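You operate a simulated robot arm through the tools that you are given. There is no shell and no other tool.

You are at the controls of a simulated robot arm. One attempt, no reset.

TASK
Rinse the pink and teal cups and stand them on the dish rack.
Fine: on its lower shelf; tap off. Set down upright: pink cup, teal cup. What is to be rubbed or washed off counts as gone when no trace of it is left.
Where things are to end (x, y in the base frame): pink cup within 0.06 m of [1.17, -0.03]; teal cup within 0.06 m of [1.24, -0.11].

Only the result counts: the job must be done as asked and must still hold three seconds after the hand-in. Knocking over, shifting, dropping, spilling or breaking anything else fails it.

THE ROBOT
A 7-joint arm with a two-finger parallel gripper, fixed in place. Base frame: the origin is at the foot of the arm, x ahead of it, y to its left, z up. Lengths are in m, angles in degrees, forces in N, time in s.
Its first joint turns from -166.0 to 166.0 degrees. Payload 4.4 kg.
The TCP is the grasp point between the finger pads, 0.023 m short of the fingertips. In the tool frame z runs along the fingers and y along their closing line. Largest opening 0.094 m; finger width 0.038, thickness 0.01; the body of the gripper, 0.054 by 0.096 m, starts 0.039 m behind the TCP.
Orientation is that of the tool frame in the base frame, as a unit quaternion [x, y, z, w]. With the fingers straight down and closing along the base's y, the tool's x points along the base's -x, its y along +y and its z along -z.

THE INTERFACE
- The arm moves only by the tool servo_tool. Its argument "series" is a list of rows, each an object of numbers (a shift or turn left out is 0, a gripper value left out holds the last): "rx", "ry", "rz": the turn, a rotation vector about the base's x, y, z in degrees; "x", "y", "z": the shift along the base's x, y, z in m; "claw": the gripper command, from -1 (shut) to 1 (fully open), values between in proportion. In form: [{"rx": .., "ry": .., "rz": .., "x": .., "y": .., "z": .., "claw": ..}, ...]. A call has 1 to 20 rows; each row shifts and turns the commanded pose from where the row before left it. A row lasts 0.2 s, in which the tool goes at most 0.05 m and 8.6 degrees; a call with a longer step from one row to the next is refused whole, and so is a gripper value outside its range. A pose out of reach is approached as far as the arm can. The call stops where the force on the tool passes 40 N (or 10 N more than at its start, if that is more) or the arm is blocked; 0.2 s more then pass. Each finger travels about 0.072 m/s and halts on what it meets, pressing with about 44 N; the grip force reading is that of the motor and also rises with nothing between the fingers. The clock runs only during rows and for 0.2 s after the last one: add rows that do not move to give the fingers time. It gives the time, the measured TCP pose, the force on the tool (base axes), the opening and the grip force at its end, in the units of the frame above (readings bear some noise), with the torque about the TCP (base axes, N m) and any sound that the robot's microphone picked up.
- Cameras (640 x 400 px; columns grow to the right, rows downward): "scene" is fixed at [0.2176, 0.5015, 1.6409]; the picture's right is [-0.67, -0.74, 0.00], its down [-0.32, 0.29, -0.90] and it looks along [0.67, -0.61, -0.43] (base axes); focal length 341 px, centre (320, 200). "wrist" rides on the gripper at [0.086, 0.016, -0.074] in the tool frame; the picture's right is [-0.18, 0.98, 0.00], its down [-0.58, -0.11, -0.81] and it looks along [-0.79, -0.15, 0.59] (tool axes); focal length 243 px, centre (320, 200). There is no depth. A picture from a camera that has moved, and an enlarged one, comes with that camera's place and axes in the base frame and with its lens.
- grab_frame(camera): a new picture of that camera. No time passes.
- inspect(camera, box): a new picture of the part [left, top, right, bottom] of that camera's present view, enlarged. No time passes.
- hand_in(): hands the job in; it is judged then, once.

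Nothing tells you positions but the pictures and the camera data. Unless the task says otherwise, let go and move clear before handing in.

The tools are called after ">>>" as a command line: name --argument value ..., lists and objects as JSON in quotes. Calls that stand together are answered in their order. servo_tool: Moves the arm, as the interface text tells. Its arguments: {"type":"object","properties":{"series":{"type":"array","items":{"type":"object","properties":{"rx":{"type":"number"},"ry":{"type":"number"},"rz":{"type":"number"},"x":{"type":"number"},"y":{"type":"number"},"z":{"type":"number"},"claw":{"type":"number"}}}}},"required":["series"]} The other tools are called the same way: grab_frame (camera) takes a picture; inspect (camera, box) takes an enlarged picture of a part of a camera's view; hand_in () hands the job in.

At the start:

```text
time: 0.0
tcp_pos: [0.6427, -0.1475, 1.2418]
tcp_rot: [0.0, 1.0, 0.0, 0.0]
force: [0.2, 0.0, 0.0]
wrist_torque: [0.0, 0.02, 0.0]
width: 0.0939
finger_force: 0.0
```

scene: 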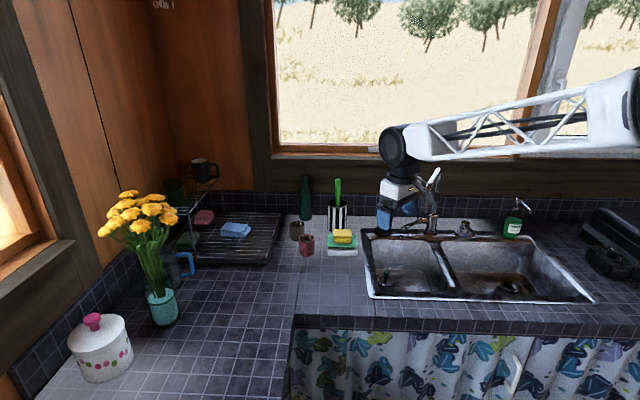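
wrist: 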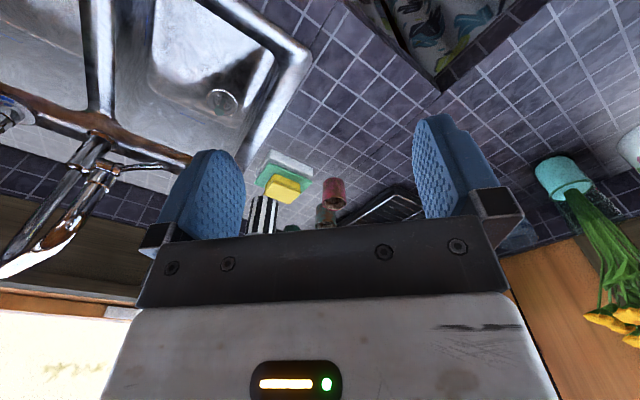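

I see a kitchen counter with a sink on the right, a dish rack on the left, and two small cups (pink, and a dull teal/brown one) between them. I'll take enlarged views first to locate things.

>>> inspect --camera "scene" --box '[270, 160, 370, 270]'

>>> inspect --camera "scene" --box '[340, 140, 600, 310]'

>>> inspect --camera "scene" --box '[150, 140, 310, 290]'

>>> inspect --camera "wrist" --box '[240, 120, 440, 250]'

```text
3.64 times, centred on (320, 215) of scene
camera zoom: at [0.2176, 0.5015, 1.6409], right [-0.67, -0.74, 0.0], down [-0.32, 0.29, -0.9], along [0.67, -0.61, -0.43], focal length 1238 px, centre (320, 146)
```

zoom: 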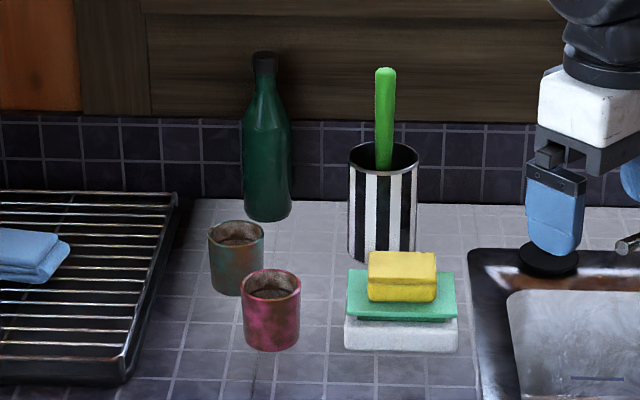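

```text
2.35 times, centred on (470, 225) of scene
camera zoom: at [0.2176, 0.5015, 1.6409], right [-0.67, -0.74, 0.0], down [-0.32, 0.29, -0.9], along [0.67, -0.61, -0.43], focal length 801 px, centre (-33, 141)
```

zoom: 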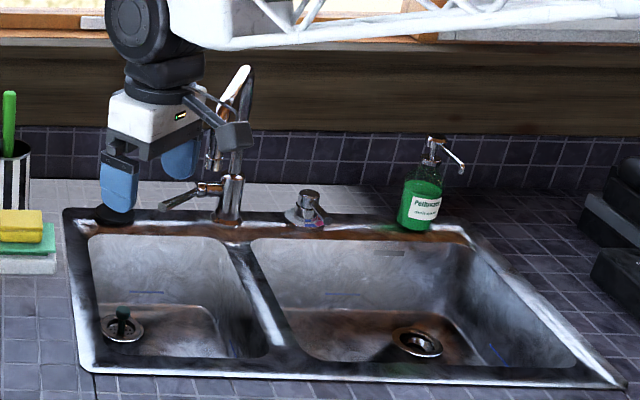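

```text
2.67 times, centred on (230, 215) of scene
camera zoom: at [0.2176, 0.5015, 1.6409], right [-0.67, -0.74, 0.0], down [-0.32, 0.29, -0.9], along [0.67, -0.61, -0.43], focal length 908 px, centre (560, 160)
```

zoom: 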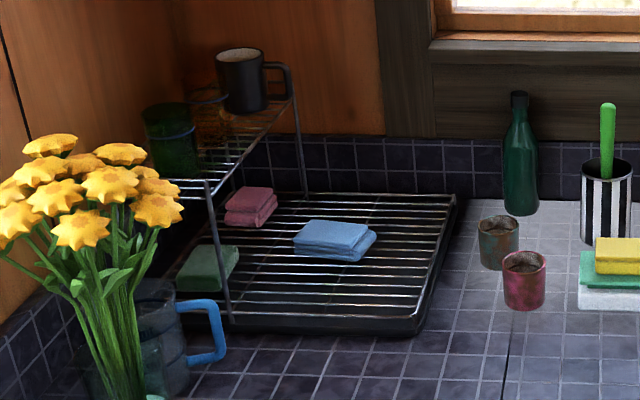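

```text
3.08 times, centred on (340, 185) of wrist
camera zoom: at [0.5567, -0.1316, 1.317], right [0.18, 0.98, 0.0], down [0.58, -0.11, 0.81], along [0.79, -0.15, -0.59], focal length 746 px, centre (258, 246)
```

zoom: 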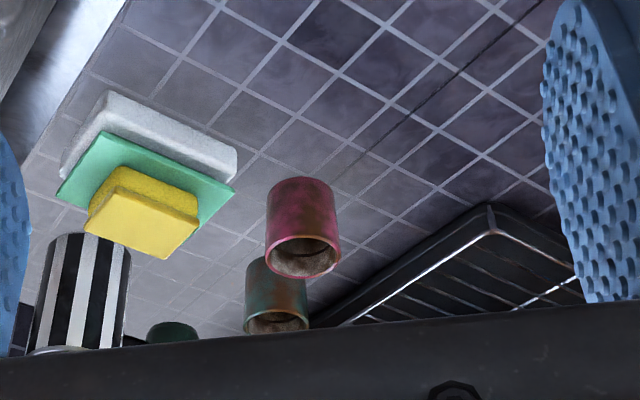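

Pink cup appears to be around (1.05, -0.19, 0.94) and teal around (1.155, -0.23, 0.94), with the faucet around (0.82, -0.68). I'll rotate the tool to look at the faucet with the wrist camera before deciding how to run the tap.

>>> servo_tool --series '[{"rz": -8.5}, {"rz": -8.5}, {"rz": -8.5}, {"rz": -8.5}, {"rz": -8.5}, {"rz": -8.5}, {"rz": -8.5}]'

>>> grab_frame --camera "wrist"

>>> grab_frame --camera "scene"

```text
time: 1.6
tcp_pos: [0.6437, -0.1482, 1.2414]
tcp_rot: [0.497, 0.867, 0.0, 0.0]
force: [0.0, -0.7, 0.3]
wrist_torque: [-0.01, 0.02, 0.03]
width: 0.0942
finger_force: 0.1
```

```text
taken
camera wrist: at [0.6133, -0.0649, 1.3168], right [0.94, 0.34, 0.0], down [0.2, -0.56, 0.81], along [0.27, -0.76, -0.59], focal length 243 px, centre (320, 200)
```

wrist: 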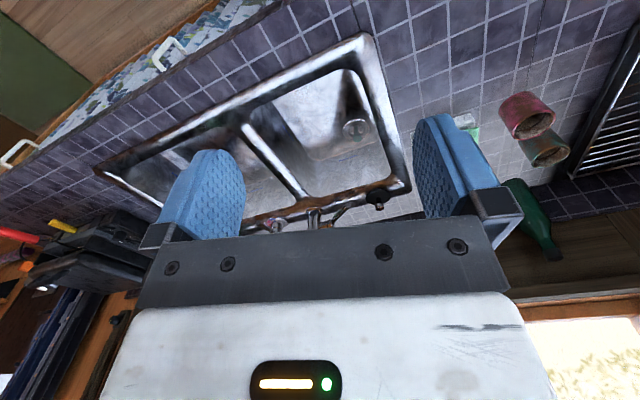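

```text
taken
```

scene: 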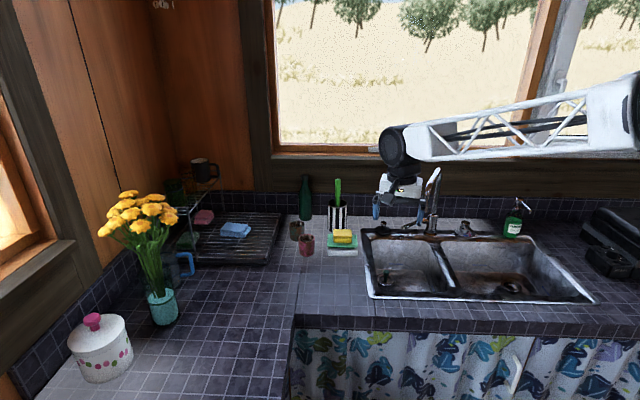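

The faucet is partly hidden behind the gripper in the wrist view, so I'll enlarge it in the scene view now that the arm has turned.

>>> inspect --camera "scene" --box '[360, 150, 500, 250]'

>>> inspect --camera "scene" --box '[400, 155, 480, 245]'

>>> inspect --camera "wrist" --box '[230, 150, 420, 260]'

```text
4.00 times, centred on (430, 200) of scene
camera zoom: at [0.2176, 0.5015, 1.6409], right [-0.67, -0.74, 0.0], down [-0.32, 0.29, -0.9], along [0.67, -0.61, -0.43], focal length 1362 px, centre (-120, 200)
```

zoom: 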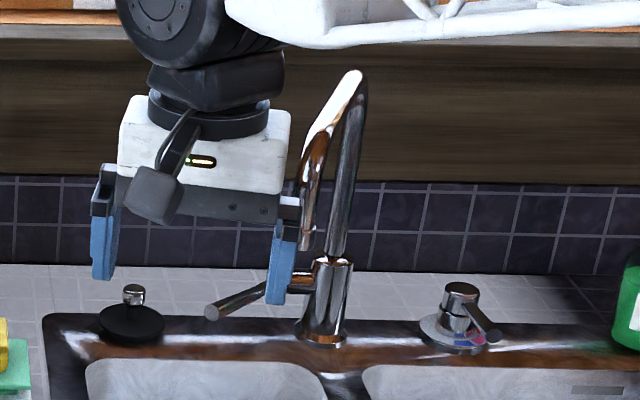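

```text
4.44 times, centred on (440, 200) of scene
camera zoom: at [0.2176, 0.5015, 1.6409], right [-0.67, -0.74, 0.0], down [-0.32, 0.29, -0.9], along [0.67, -0.61, -0.43], focal length 1514 px, centre (-213, 200)
```

zoom: 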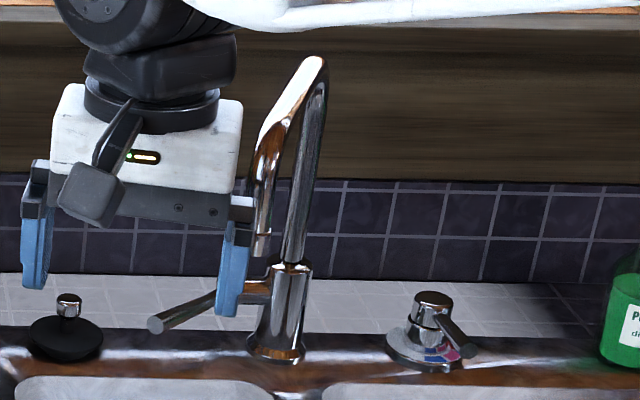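

```text
3.37 times, centred on (325, 205) of wrist
camera zoom: at [0.6133, -0.0649, 1.3168], right [0.94, 0.34, 0.0], down [0.2, -0.56, 0.81], along [0.27, -0.76, -0.59], focal length 817 px, centre (303, 183)
```

zoom: 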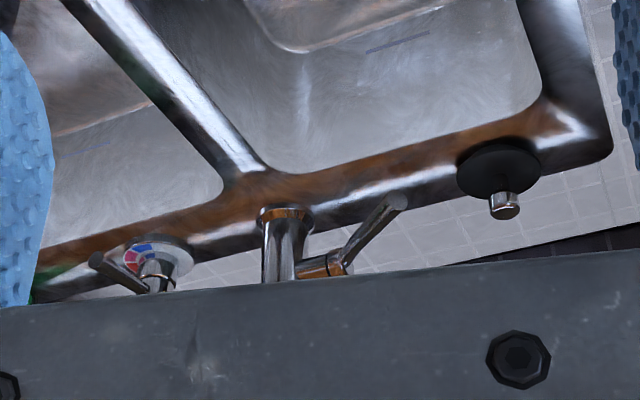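

The faucet has a gooseneck spout, a side lever on its left and a hot/cold dial to its right. I'll tilt the tool toward it to see it whole with the wrist camera.

>>> servo_tool --series '[{"rx": -7.6, "ry": -3.7, "x": -0.02, "y": 0.01}, {"rx": -7.6, "ry": -3.7, "x": -0.02, "y": 0.01}, {"rx": -7.6, "ry": -3.7, "x": -0.02, "y": 0.01}, {"rx": -7.6, "ry": -3.7}, {"rx": -7.6, "ry": -3.7}]'

>>> grab_frame --camera "wrist"

>>> inspect --camera "wrist" --box '[180, 80, 460, 260]'

```text
time: 2.8
tcp_pos: [0.5833, -0.1173, 1.2417]
tcp_rot: [0.462, 0.81, -0.202, 0.299]
force: [0.6, -0.2, 0.4]
wrist_torque: [-0.01, -0.01, 0.01]
width: 0.0941
finger_force: 0.1
```

```text
taken
camera wrist: at [0.5415, -0.0105, 1.2389], right [0.93, 0.37, 0.07], down [-0.1, 0.07, 0.99], along [0.36, -0.93, 0.1], focal length 243 px, centre (320, 200)
```

wrist: 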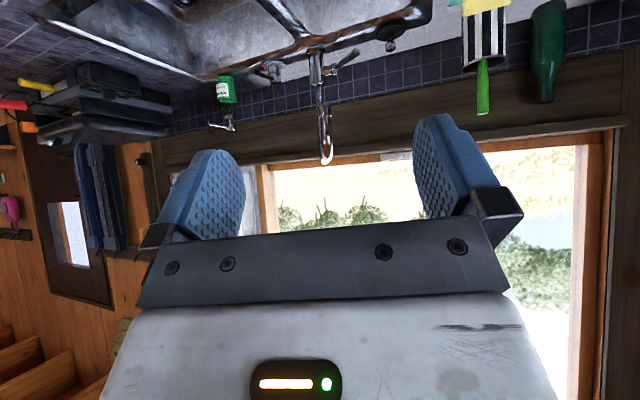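

```text
2.22 times, centred on (320, 170) of wrist
camera zoom: at [0.5415, -0.0105, 1.2389], right [0.93, 0.37, 0.07], down [-0.1, 0.07, 0.99], along [0.36, -0.93, 0.1], focal length 539 px, centre (320, 267)
```

zoom: 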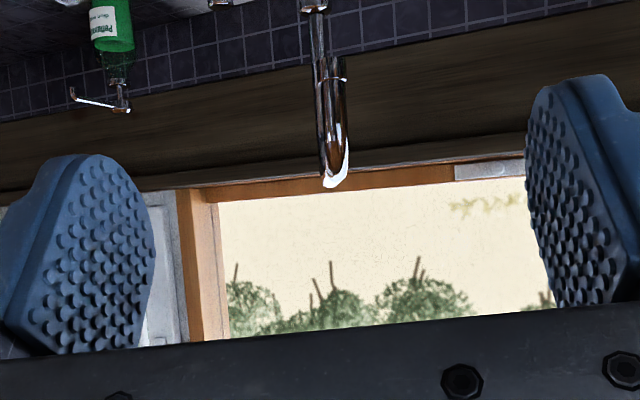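

Now the whole faucet is visible (upside down). I'll enlarge it for measurements.

>>> inspect --camera "wrist" --box '[240, 20, 420, 132]'

>>> inspect --camera "wrist" --box '[260, 80, 400, 170]'

>>> inspect --camera "wrist" --box '[160, 0, 440, 100]'

```text
3.56 times, centred on (330, 76) of wrist
camera zoom: at [0.5415, -0.0105, 1.2389], right [0.93, 0.37, 0.07], down [-0.1, 0.07, 0.99], along [0.36, -0.93, 0.1], focal length 863 px, centre (284, 641)
```

zoom: 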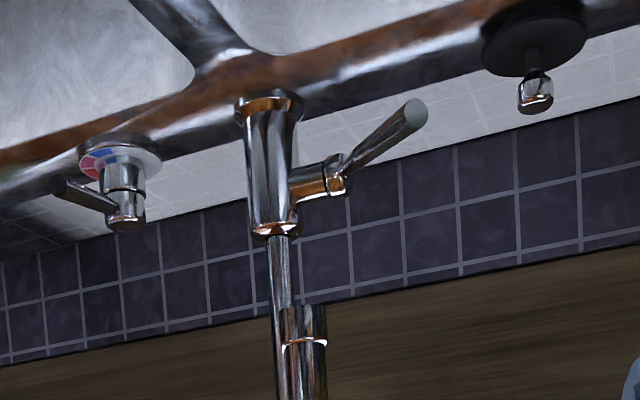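

```text
4.44 times, centred on (330, 125) of wrist
camera zoom: at [0.5415, -0.0105, 1.2389], right [0.93, 0.37, 0.07], down [-0.1, 0.07, 0.99], along [0.36, -0.93, 0.1], focal length 1078 px, centre (276, 533)
```

zoom: 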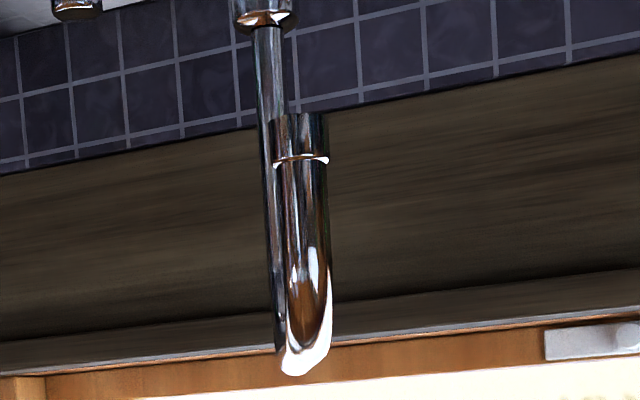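

```text
2.29 times, centred on (300, 50) of wrist
camera zoom: at [0.5415, -0.0105, 1.2389], right [0.93, 0.37, 0.07], down [-0.1, 0.07, 0.99], along [0.36, -0.93, 0.1], focal length 555 px, centre (366, 543)
```

zoom: 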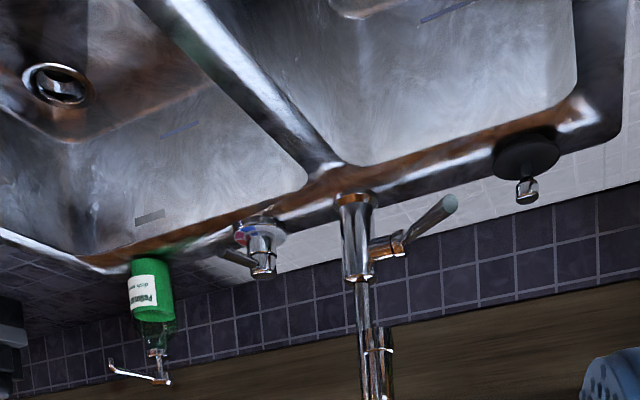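

The lever tip seems to be near (0.877, -0.551, 0.947), the spout outlet near (0.725, -0.43, 1.12). Next I check whether the left basin's drain is open and look closer at the lever from another angle.

>>> servo_tool --series '[{"rx": 7.6, "ry": 3.7, "y": -0.01}, {"rx": 7.6, "ry": 3.7, "y": -0.01}, {"rx": 7.6, "ry": 3.7, "y": -0.01}, {"rx": 4, "ry": 2}]'

>>> grab_frame --camera "wrist"

>>> inspect --camera "wrist" --box '[240, 0, 440, 125]'

>>> inspect --camera "wrist" --box '[240, 125, 440, 250]'

```text
time: 3.8
tcp_pos: [0.5834, -0.1473, 1.2422]
tcp_rot: [0.493, 0.864, -0.06, 0.088]
force: [0.5, 0.4, 0.0]
wrist_torque: [0.01, 0.04, -0.01]
width: 0.0937
finger_force: 0.1
```

```text
taken
camera wrist: at [0.5474, -0.0522, 1.2969], right [0.94, 0.34, 0.02], down [0.12, -0.39, 0.91], along [0.32, -0.85, -0.41], focal length 243 px, centre (320, 200)
```

wrist: 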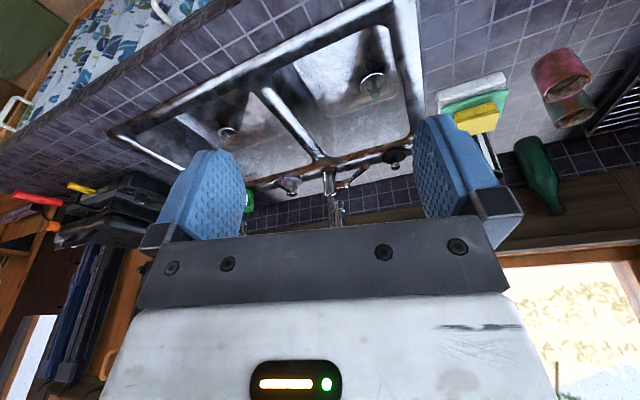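

```text
3.20 times, centred on (340, 62) of wrist
camera zoom: at [0.5474, -0.0522, 1.2969], right [0.94, 0.34, 0.02], down [0.12, -0.39, 0.91], along [0.32, -0.85, -0.41], focal length 776 px, centre (256, 640)
```

zoom: 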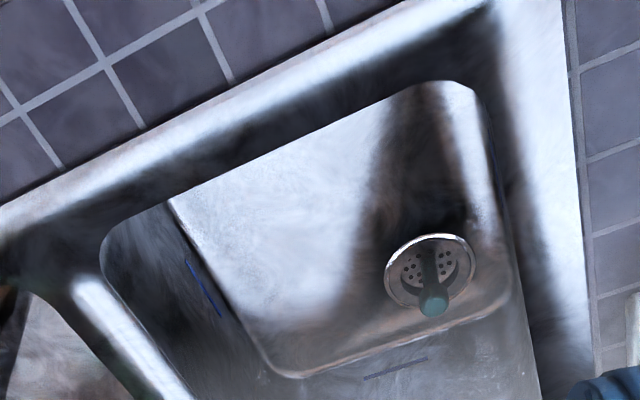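

```text
3.20 times, centred on (340, 188) of wrist
camera zoom: at [0.5474, -0.0522, 1.2969], right [0.94, 0.34, 0.02], down [0.12, -0.39, 0.91], along [0.32, -0.85, -0.41], focal length 776 px, centre (256, 240)
```

zoom: 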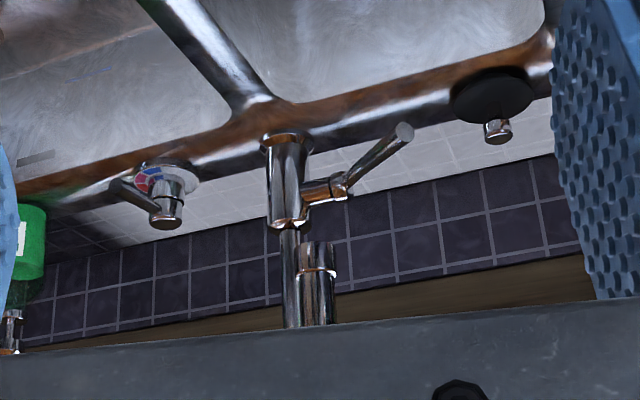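

The left basin drain is an open strainer, so running water will drain. I'll look at the lever again from the scene camera now that the gripper is out of the way.

>>> inspect --camera "scene" --box '[390, 155, 480, 245]'

>>> inspect --camera "wrist" --box '[300, 150, 400, 215]'

```text
4.44 times, centred on (435, 200) of scene
camera zoom: at [0.2176, 0.5015, 1.6409], right [-0.67, -0.74, 0.0], down [-0.32, 0.29, -0.9], along [0.67, -0.61, -0.43], focal length 1514 px, centre (-191, 200)
```

zoom: 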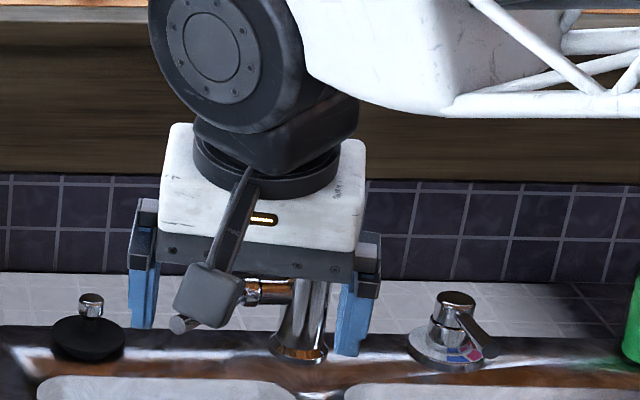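

```text
6.15 times, centred on (350, 182) of wrist
camera zoom: at [0.5474, -0.0522, 1.2969], right [0.94, 0.34, 0.02], down [0.12, -0.39, 0.91], along [0.32, -0.85, -0.41], focal length 1493 px, centre (135, 308)
```

zoom: 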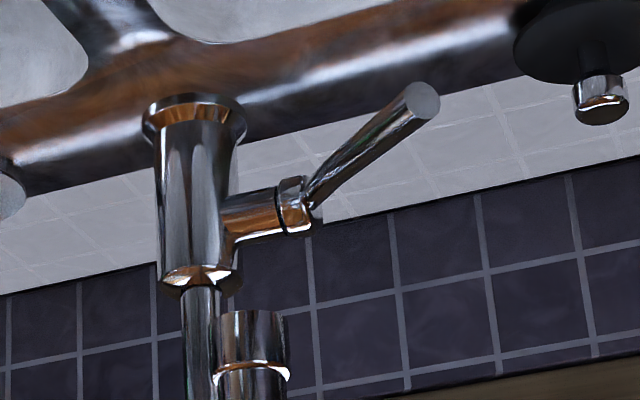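

The lever is a rod pivoting on a side stub, at roughly (0.86, -0.64, 0.95) with its tip toward (0.86, -0.53, 0.955). I'll bring the wrist camera nearer, on the left side of the spout, for a better fix.

>>> servo_tool --series '[{"x": 0.04, "y": -0.02}, {"x": 0.04, "y": -0.02}, {"x": 0.04, "y": -0.02, "rz": -4}, {"x": 0.04, "y": -0.02, "rz": -4}, {"x": 0.04, "y": -0.02, "rz": -4}, {"x": 0.04, "y": -0.03, "rz": -4}, {"x": 0.03, "y": -0.03, "rz": -4}]'

>>> grab_frame --camera "wrist"

>>> grab_frame --camera "scene"

```text
time: 5.4
tcp_pos: [0.8545, -0.308, 1.2421]
tcp_rot: [0.636, 0.764, -0.076, 0.078]
force: [-0.9, 0.0, -0.5]
wrist_torque: [0.01, -0.04, -0.01]
width: 0.0943
finger_force: 0.1
```

```text
taken
camera wrist: at [0.8521, -0.206, 1.2976], right [1.0, 0.0, 0.02], down [-0.02, -0.4, 0.91], along [0.01, -0.91, -0.4], focal length 243 px, centre (320, 200)
```

wrist: 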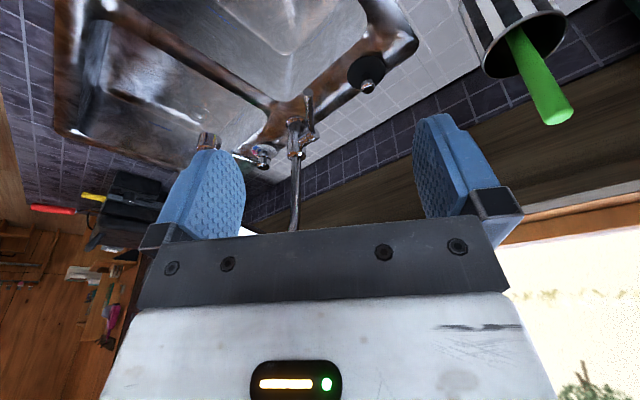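

```text
taken
```

scene: 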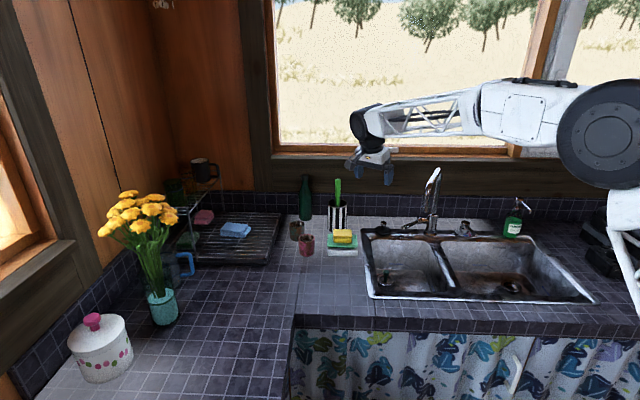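

>>> inspect --camera "wrist" --box '[180, 80, 340, 240]'

>>> inspect --camera "wrist" --box '[260, 80, 340, 170]'

>>> inspect --camera "scene" --box '[380, 155, 480, 245]'

```text
2.50 times, centred on (260, 160) of wrist
camera zoom: at [0.8521, -0.206, 1.2976], right [1.0, 0.0, 0.02], down [-0.02, -0.4, 0.91], along [0.01, -0.91, -0.4], focal length 606 px, centre (470, 300)
```

zoom: 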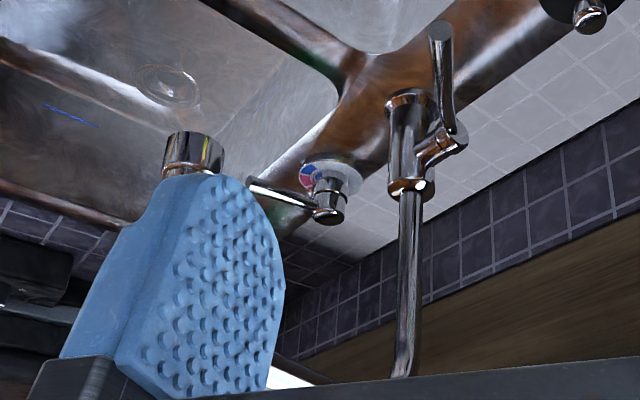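

```text
4.44 times, centred on (300, 125) of wrist
camera zoom: at [0.8521, -0.206, 1.2976], right [1.0, 0.0, 0.02], down [-0.02, -0.4, 0.91], along [0.01, -0.91, -0.4], focal length 1078 px, centre (409, 533)
```

zoom: 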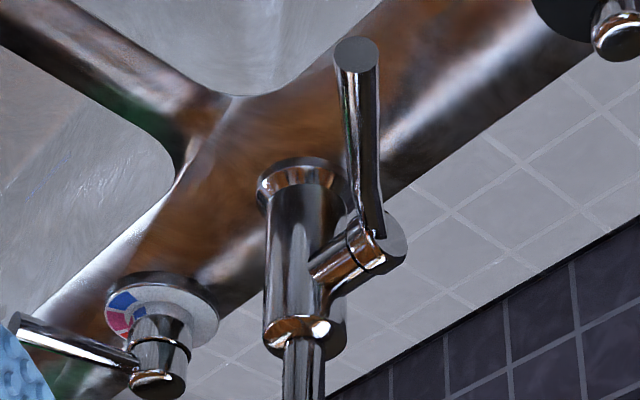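

```text
4.44 times, centred on (430, 200) of scene
camera zoom: at [0.2176, 0.5015, 1.6409], right [-0.67, -0.74, 0.0], down [-0.32, 0.29, -0.9], along [0.67, -0.61, -0.43], focal length 1514 px, centre (-169, 200)
```

zoom: 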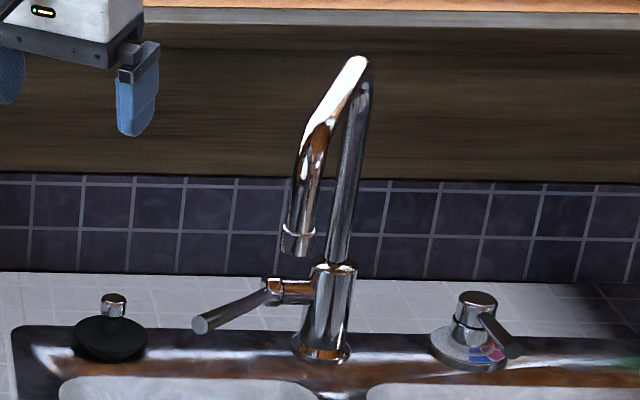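

The geometry is clearer: lever cap ≈ (0.851, -0.612, 0.968), lever tip ≈ (0.841, -0.490, 0.986), outlet ≈ (0.733, -0.433, 1.117). I'll narrow the gripper and approach the lever tip, stopping short to check.

>>> servo_tool --series '[{"z": -0.03, "claw": 0.06}, {"y": -0.02, "z": -0.04}, {"y": -0.03, "z": -0.035}, {"y": -0.03, "z": -0.035}, {}]'

>>> grab_frame --camera "wrist"

>>> inspect --camera "scene" --box '[360, 130, 480, 245]'

```text
time: 6.6
tcp_pos: [0.853, -0.3866, 1.1007]
tcp_rot: [0.635, 0.765, -0.076, 0.077]
force: [0.3, 0.3, 0.1]
wrist_torque: [-0.02, 0.02, -0.04]
width: 0.0498
finger_force: 0.1
```

```text
taken
camera wrist: at [0.8525, -0.2864, 1.1561], right [1.0, 0.0, 0.02], down [-0.02, -0.41, 0.91], along [0.01, -0.91, -0.4], focal length 243 px, centre (320, 200)
```

wrist: 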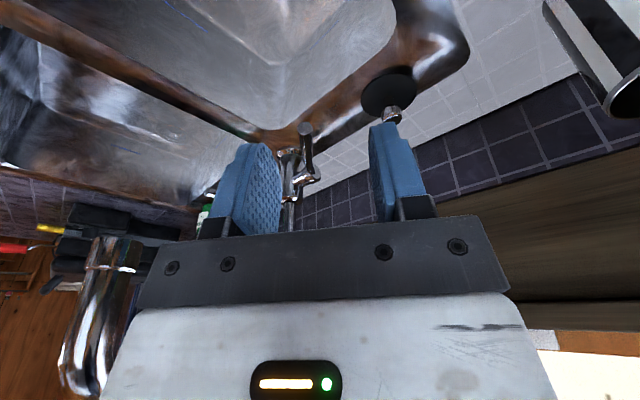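

```text
3.48 times, centred on (420, 188) of scene
camera zoom: at [0.2176, 0.5015, 1.6409], right [-0.67, -0.74, 0.0], down [-0.32, 0.29, -0.9], along [0.67, -0.61, -0.43], focal length 1185 px, centre (-28, 244)
```

zoom: 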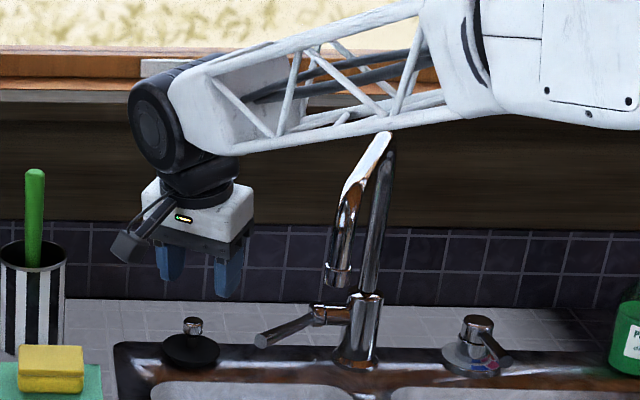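

The forearm would come close to the spout with the tool vertical, so I'll tilt the fingers about 45° toward the wall, keeping the wrist clear of the spout, and check again.

>>> servo_tool --series '[{"rx": -8.3}, {"rx": -8.3, "y": -0.01}, {"rx": -8.3, "y": -0.01, "z": -0.01}, {"rx": -8.3, "y": -0.01, "z": -0.01}, {"x": -0.005, "y": -0.01, "z": -0.01}, {}]'

>>> grab_frame --camera "wrist"

>>> inspect --camera "scene" --box '[360, 130, 480, 245]'

```text
time: 8.0
tcp_pos: [0.848, -0.4274, 1.0707]
tcp_rot: [0.587, 0.711, -0.292, 0.255]
force: [0.6, 0.3, 0.6]
wrist_torque: [0.01, 0.01, -0.02]
width: 0.0496
finger_force: 0.0
```

```text
taken
camera wrist: at [0.8464, -0.3129, 1.0616], right [1.0, 0.01, 0.02], down [-0.02, 0.16, 0.99], along [0.01, -0.99, 0.16], focal length 243 px, centre (320, 200)
```

wrist: 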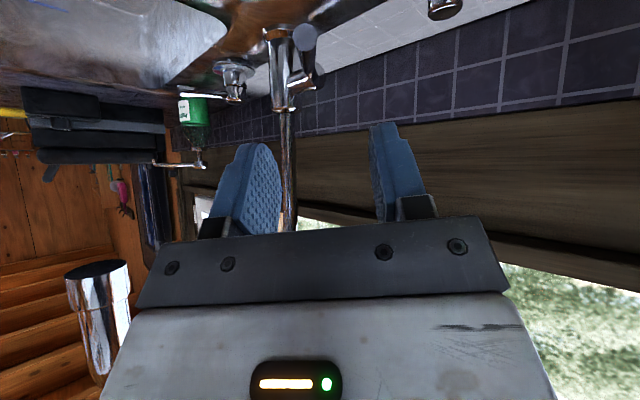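

```text
3.48 times, centred on (420, 188) of scene
camera zoom: at [0.2176, 0.5015, 1.6409], right [-0.67, -0.74, 0.0], down [-0.32, 0.29, -0.9], along [0.67, -0.61, -0.43], focal length 1185 px, centre (-28, 244)
```

zoom: 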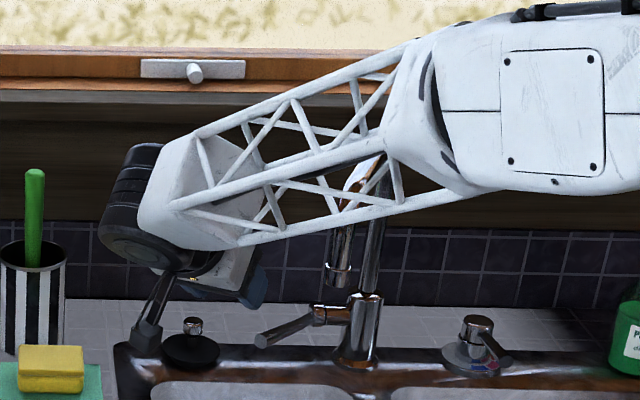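

The fingers straddle the lever line nicely. I move in along the tool axis and close on the rod near its tip.

>>> servo_tool --series '[{"x": -0.0015, "y": -0.019, "z": -0.0215}, {"x": -0.0015, "y": -0.019, "z": -0.0215}, {"x": -0.0015, "y": -0.019, "z": -0.0215}, {"x": -0.0015, "y": -0.018, "z": -0.0215}, {}]'

>>> grab_frame --camera "wrist"

>>> inspect --camera "scene" --box '[360, 130, 480, 245]'

```text
time: 9.2
tcp_pos: [0.842, -0.5022, 0.9838]
tcp_rot: [0.586, 0.711, -0.291, 0.256]
force: [0.1, 0.3, 0.5]
wrist_torque: [0.01, 0.0, 0.02]
width: 0.0497
finger_force: 0.2
```

```text
taken
camera wrist: at [0.8408, -0.3882, 0.9758], right [1.0, 0.01, 0.02], down [-0.02, 0.16, 0.99], along [0.01, -0.99, 0.16], focal length 243 px, centre (320, 200)
```

wrist: 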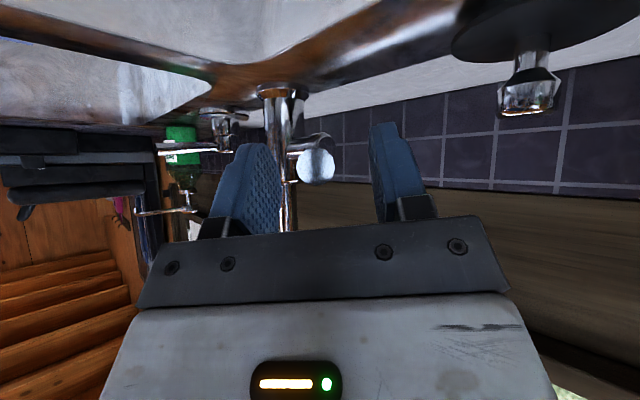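

```text
3.48 times, centred on (420, 188) of scene
camera zoom: at [0.2176, 0.5015, 1.6409], right [-0.67, -0.74, 0.0], down [-0.32, 0.29, -0.9], along [0.67, -0.61, -0.43], focal length 1185 px, centre (-28, 244)
```

zoom: 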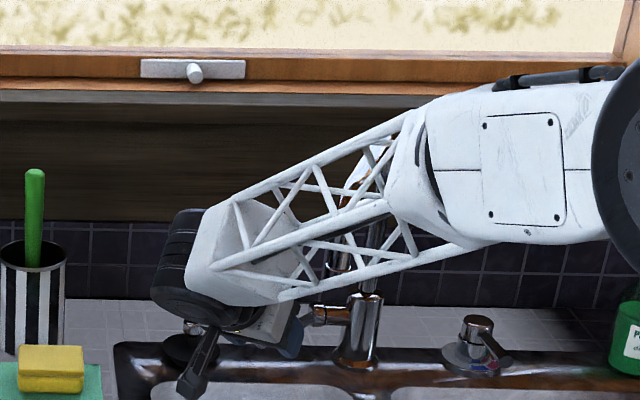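

The rod tip is centred between the pads. Closing the gripper on it.

>>> servo_tool --series '[{"claw": -1}, {"claw": -1}, {"claw": -1}]'

>>> grab_frame --camera "wrist"

```text
time: 9.9
tcp_pos: [0.8405, -0.5034, 0.9871]
tcp_rot: [0.589, 0.71, -0.292, 0.254]
force: [-13.9, 3.4, 4.6]
wrist_torque: [-0.37, 0.24, -1.56]
width: 0.0187
finger_force: 45.0
stopped in row 3: the force on the tool passed its limit at 42 N (the readings are from after the stop); the commanded pose is now the measured one
```

```text
taken
camera wrist: at [0.8395, -0.3885, 0.976], right [1.0, 0.01, 0.02], down [-0.02, 0.16, 0.99], along [0.01, -0.99, 0.16], focal length 243 px, centre (320, 200)
```

wrist: 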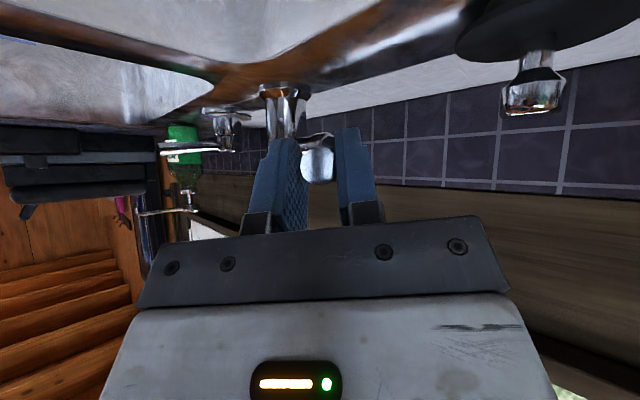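

The rod is gripped (width 0.0187). I try lifting the lever slightly and check the force.

>>> servo_tool --series '[{"x": 0.001, "y": -0.001, "z": 0.005, "rx": 2, "ry": 2}, {"x": 0.001, "y": -0.001, "z": 0.005, "rx": 2, "ry": 2}]'

>>> grab_frame --camera "wrist"

>>> inspect --camera "scene" --box '[360, 150, 480, 265]'

```text
time: 10.6
tcp_pos: [0.8404, -0.5053, 0.9931]
tcp_rot: [0.585, 0.728, -0.288, 0.21]
force: [-7.9, 8.0, 4.2]
wrist_torque: [-0.35, 0.3, -1.47]
width: 0.0183
finger_force: 45.1
stopped in row 2: the force on the tool passed its limit at 42 N (the readings are from after the stop); the commanded pose is now the measured one
```

```text
taken
camera wrist: at [0.8399, -0.3899, 0.9916], right [1.0, 0.01, -0.05], down [0.05, 0.09, 0.99], along [0.01, -1.0, 0.09], focal length 243 px, centre (320, 200)
```

wrist: 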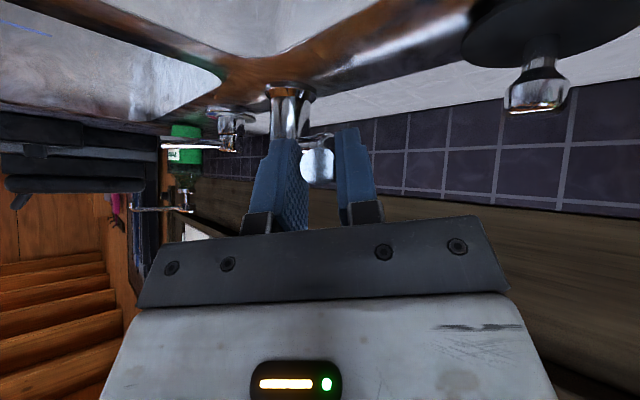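

```text
3.48 times, centred on (420, 208) of scene
camera zoom: at [0.2176, 0.5015, 1.6409], right [-0.67, -0.74, 0.0], down [-0.32, 0.29, -0.9], along [0.67, -0.61, -0.43], focal length 1185 px, centre (-28, 174)
```

zoom: 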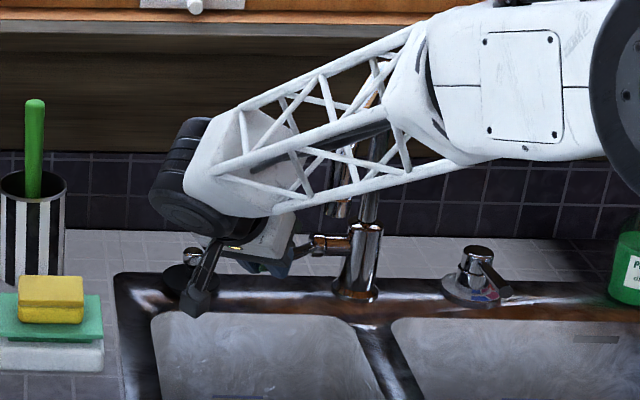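

The rod tip stays fixed relative to the fingers, so the lever appears to have risen a few mm with them. I continue lifting in small steps.

>>> servo_tool --series '[{"z": 0.006, "x": 0.001, "y": -0.001, "rx": 1.5, "ry": 1.5}, {"z": 0.006, "x": 0.001, "y": -0.001, "rx": 1.5, "ry": 1.5}, {"z": 0.006, "x": 0.001, "y": -0.001, "rx": 1.5, "ry": 1.5}]'

>>> grab_frame --camera "wrist"

>>> inspect --camera "scene" --box '[380, 150, 480, 260]'

```text
time: 11.4
tcp_pos: [0.8426, -0.5096, 1.0071]
tcp_rot: [0.583, 0.744, -0.283, 0.162]
force: [-11.2, 4.1, 3.7]
wrist_torque: [-0.25, 0.43, -1.32]
width: 0.0173
finger_force: 45.0
stopped in row 3: the force on the tool passed its limit at 44 N (the readings are from after the stop); the commanded pose is now the measured one
```

```text
taken
camera wrist: at [0.8415, -0.394, 1.0142], right [0.99, 0.01, -0.12], down [0.12, 0.02, 0.99], along [0.02, -1.0, 0.02], focal length 243 px, centre (320, 200)
```

wrist: 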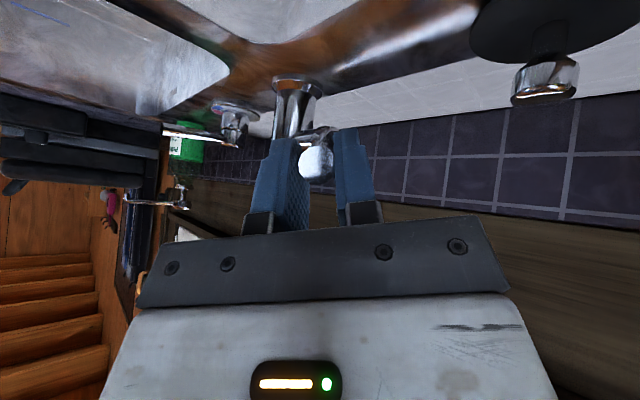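

```text
3.64 times, centred on (430, 205) of scene
camera zoom: at [0.2176, 0.5015, 1.6409], right [-0.67, -0.74, 0.0], down [-0.32, 0.29, -0.9], along [0.67, -0.61, -0.43], focal length 1238 px, centre (-80, 182)
```

zoom: 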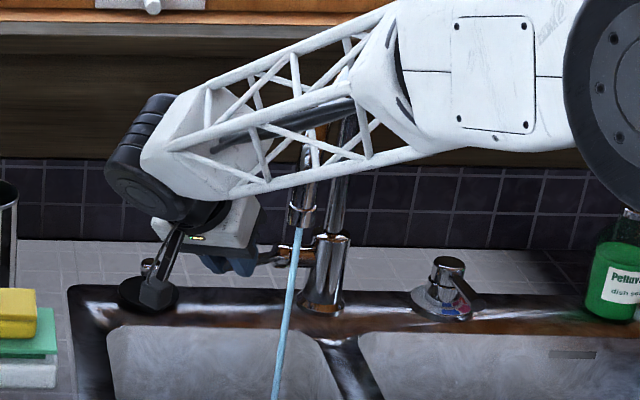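

Water is running: lifting the lever opens the tap. I'll look at where the stream falls.

>>> inspect --camera "scene" --box '[340, 170, 520, 310]'

```text
2.86 times, centred on (430, 240) of scene
camera zoom: at [0.2176, 0.5015, 1.6409], right [-0.67, -0.74, 0.0], down [-0.32, 0.29, -0.9], along [0.67, -0.61, -0.43], focal length 973 px, centre (6, 86)
```

zoom: 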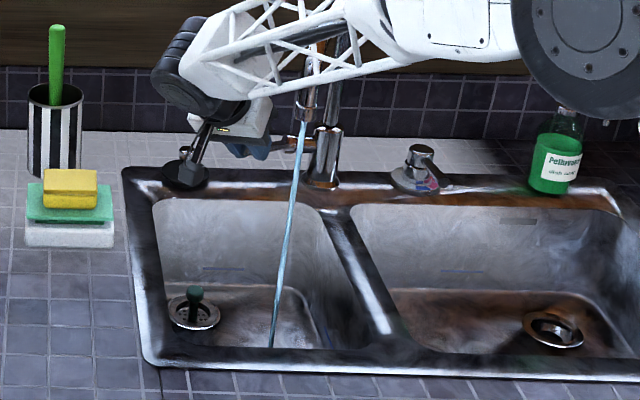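

The stream falls straight down into the left basin at about (0.733, -0.433). I release the lever and back off along the tool axis.

>>> servo_tool --series '[{"claw": 0.0}, {"claw": 0.0}, {"y": 0.02, "z": 0.015}, {"y": 0.03, "z": 0.025}, {"y": 0.03, "z": 0.03}, {"y": 0.02, "z": 0.03}, {}]'

>>> grab_frame --camera "wrist"

>>> inspect --camera "scene" --box '[340, 170, 520, 310]'

```text
time: 13.0
tcp_pos: [0.843, -0.408, 1.108]
tcp_rot: [0.583, 0.744, -0.283, 0.162]
force: [0.9, 0.7, 0.7]
wrist_torque: [0.02, 0.04, -0.03]
width: 0.047
finger_force: 0.0
```

```text
taken
camera wrist: at [0.8419, -0.293, 1.1136], right [0.99, 0.01, -0.12], down [0.12, 0.02, 0.99], along [0.02, -1.0, 0.02], focal length 243 px, centre (320, 200)
```

wrist: 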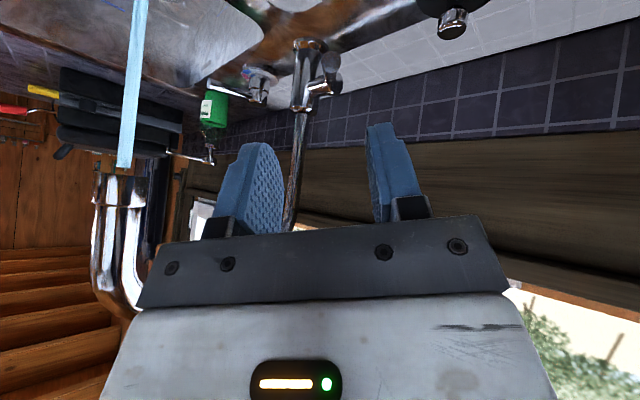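

```text
2.86 times, centred on (430, 240) of scene
camera zoom: at [0.2176, 0.5015, 1.6409], right [-0.67, -0.74, 0.0], down [-0.32, 0.29, -0.9], along [0.67, -0.61, -0.43], focal length 973 px, centre (6, 86)
```

zoom: 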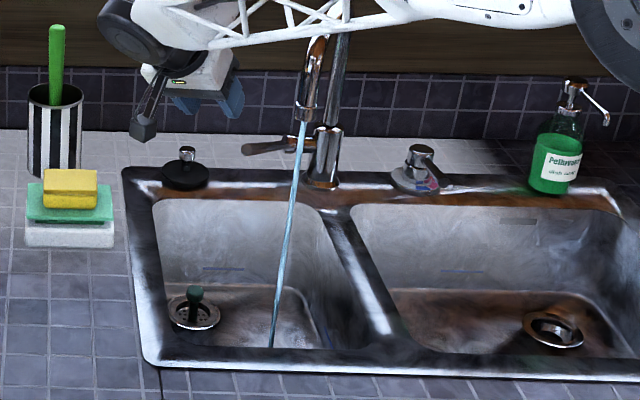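

The tap stays on by itself. Next I retreat to open space above the front counter and flip the tool so the wrist camera rides above the hand (needed to reach forward low over the counter and rack).

>>> servo_tool --series '[{"y": 0.03, "z": 0.03, "claw": 1}, {"y": 0.04, "z": 0.03}, {"x": -0.02, "y": 0.04, "z": 0.02}, {"x": -0.03, "y": 0.04, "z": 0.02}, {"x": -0.03, "y": 0.035, "z": 0.02}, {"x": -0.03, "y": 0.035, "z": 0.02}, {"x": -0.03, "y": 0.035}]'

>>> servo_tool --series '[{"rx": 3.62, "ry": -4.72, "rz": -5.57}, {"rx": 3.62, "ry": -4.72, "rz": -5.57}, {"rx": 3.62, "ry": -4.72, "rz": -5.57}, {"rx": 3.62, "ry": -4.72, "rz": -5.57}, {"rx": 3.62, "ry": -4.72, "rz": -5.57}, {"rx": 3.62, "ry": -4.72, "rz": -5.57}, {"rx": 3.62, "ry": -4.72, "rz": -5.57}, {"rx": 3.62, "ry": -4.72, "rz": -5.57}]'

>>> grab_frame --camera "scene"

```text
refused: row 4 steps farther than a row can; nothing moved
```

```text
time: 14.8
tcp_pos: [0.8426, -0.4086, 1.1081]
tcp_rot: [0.893, 0.429, 0.063, 0.125]
force: [0.8, -0.2, -0.4]
wrist_torque: [-0.01, 0.03, 0.01]
width: 0.0471
finger_force: 0.0
```

```text
taken
```

scene: 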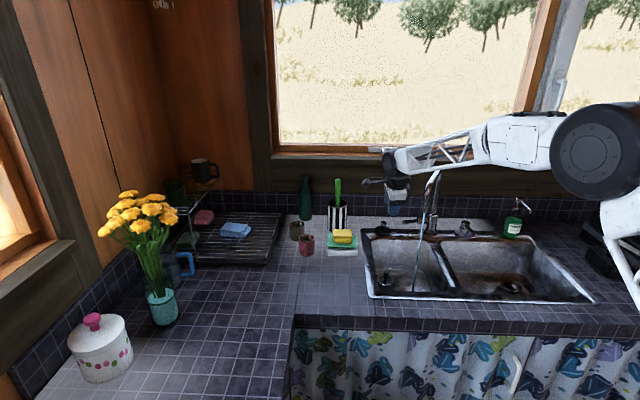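

The translation was refused (step too long), and only the rotation happened, without contact. Now I do the retreat with smaller steps.

>>> servo_tool --series '[{"y": 0.02, "z": 0.04, "claw": 1}, {"y": 0.03, "z": 0.03}, {"x": -0.02, "y": 0.035, "z": 0.02}, {"x": -0.02, "y": 0.035, "z": 0.02}, {"x": -0.025, "y": 0.035, "z": 0.015}, {"x": -0.025, "y": 0.035, "z": 0.015}, {"x": -0.025, "y": 0.035}, {"x": -0.025, "y": 0.035}]'

```text
time: 16.6
tcp_pos: [0.7031, -0.1495, 1.2481]
tcp_rot: [0.892, 0.43, 0.061, 0.124]
force: [-0.3, 0.8, -0.4]
wrist_torque: [-0.01, 0.02, -0.01]
width: 0.094
finger_force: 0.0
```

>>> servo_tool --series '[{"rx": 3.62, "ry": -4.72, "rz": -5.57}, {"rx": 3.62, "ry": -4.72, "rz": -5.57}, {"rx": 3.62, "ry": -4.72, "rz": -5.57}, {"rx": 3.62, "ry": -4.72, "rz": -5.57}, {"rx": 3.62, "ry": -4.72, "rz": -5.57}, {"rx": 3.62, "ry": -4.72, "rz": -5.57}, {"rx": 3.62, "ry": -4.72, "rz": -5.57}, {"rx": 3.62, "ry": -4.72, "rz": -5.57}, {"rx": 3.62, "ry": -4.72, "rz": -5.57}]'

>>> grab_frame --camera "scene"

>>> grab_frame --camera "wrist"

```text
time: 18.6
tcp_pos: [0.7019, -0.1499, 1.2458]
tcp_rot: [0.902, -0.08, 0.422, 0.036]
force: [0.2, -0.2, 0.0]
wrist_torque: [0.01, -0.04, -0.01]
width: 0.0941
finger_force: 0.0
```

```text
taken
```

scene: 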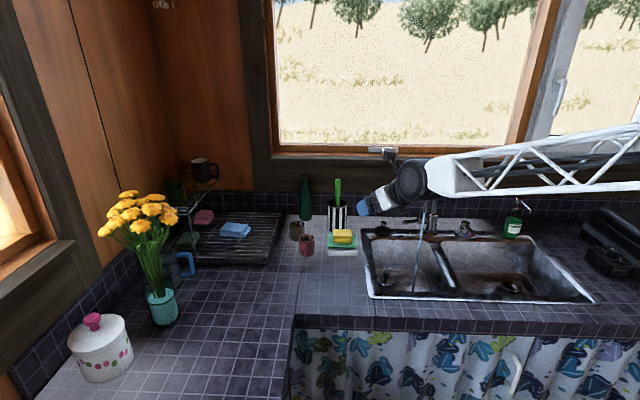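

```text
taken
camera wrist: at [0.6978, -0.1649, 1.3623], right [-0.29, -0.95, -0.14], down [-0.96, 0.28, 0.07], along [-0.03, 0.16, -0.99], focal length 243 px, centre (320, 200)
```

wrist: 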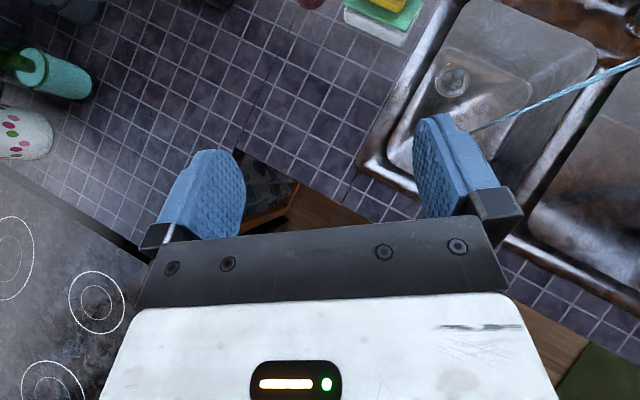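

The flip worked: the camera is now above the hand, tool z about (0.76, -0.13, -0.64). I move toward the pink cup, stopping well short to look.

>>> servo_tool --series '[{"x": 0.035, "y": -0.002, "z": -0.024}, {"x": 0.035, "y": -0.002, "z": -0.024}, {"x": 0.035, "y": -0.002, "z": -0.024}, {"x": 0.035, "y": -0.002, "z": -0.024}, {"x": 0.03, "y": -0.002, "z": -0.024}, {"x": 0.03, "y": -0.002, "z": -0.024}, {}]'

>>> grab_frame --camera "wrist"

>>> grab_frame --camera "scene"

```text
time: 20.2
tcp_pos: [0.9036, -0.1592, 1.1026]
tcp_rot: [0.903, -0.078, 0.421, 0.036]
force: [0.0, 0.4, -0.1]
wrist_torque: [-0.01, 0.02, 0.03]
width: 0.094
finger_force: 0.0
```

```text
taken
camera wrist: at [0.8984, -0.1766, 1.2186], right [-0.29, -0.95, -0.14], down [-0.96, 0.28, 0.07], along [-0.03, 0.16, -0.99], focal length 243 px, centre (320, 200)
```

wrist: 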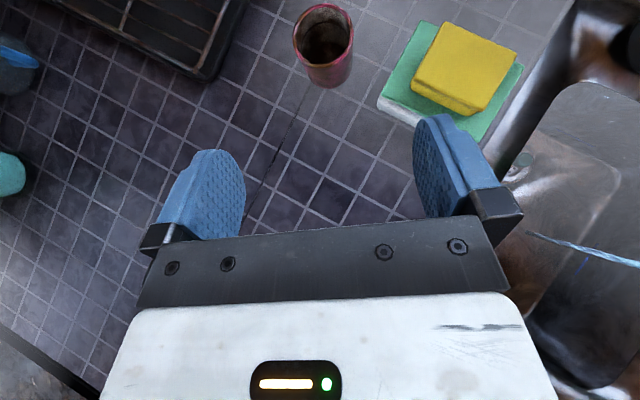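

```text
taken
```

scene: 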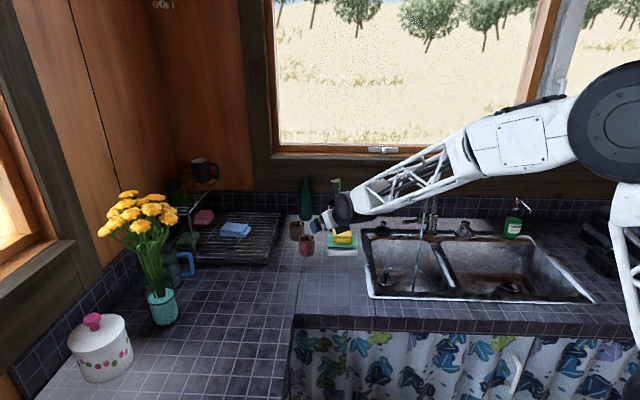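

The pink cup's axis is at about (1.047, -0.187), rim diameter 0.06, top ~0.968. I go to a pre-grasp in line with the tool axis and check.

>>> servo_tool --series '[{"x": 0.018, "y": -0.004, "z": -0.027, "claw": 0.8}, {"x": 0.018, "y": -0.004, "z": -0.027}, {"x": 0.017, "y": -0.004, "z": -0.027}, {}]'

>>> grab_frame --camera "wrist"

>>> inspect --camera "scene" --box '[270, 160, 390, 270]'

```text
time: 21.2
tcp_pos: [0.9575, -0.1728, 1.0234]
tcp_rot: [0.903, -0.079, 0.421, 0.037]
force: [0.4, -0.5, -0.6]
wrist_torque: [-0.01, -0.03, 0.0]
width: 0.0846
finger_force: 0.1
```

```text
taken
camera wrist: at [0.9526, -0.1883, 1.1379], right [-0.29, -0.95, -0.14], down [-0.96, 0.28, 0.07], along [-0.03, 0.16, -0.99], focal length 243 px, centre (320, 200)
```

wrist: 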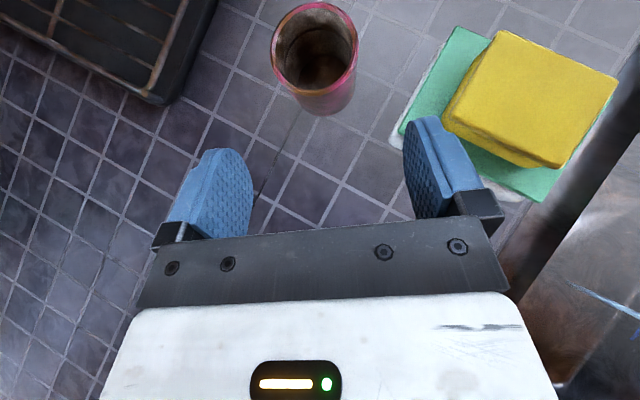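

```text
3.64 times, centred on (330, 215) of scene
camera zoom: at [0.2176, 0.5015, 1.6409], right [-0.67, -0.74, 0.0], down [-0.32, 0.29, -0.9], along [0.67, -0.61, -0.43], focal length 1238 px, centre (284, 146)
```

zoom: 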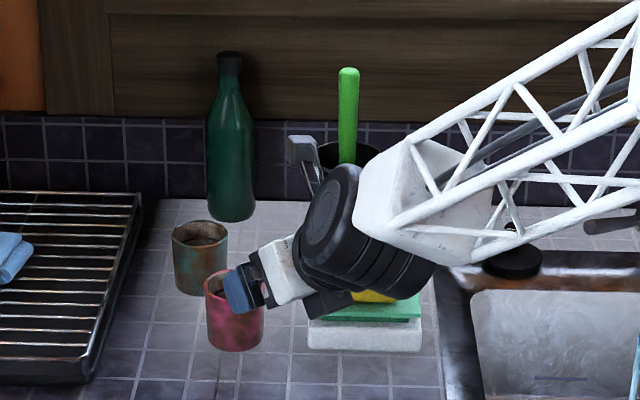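

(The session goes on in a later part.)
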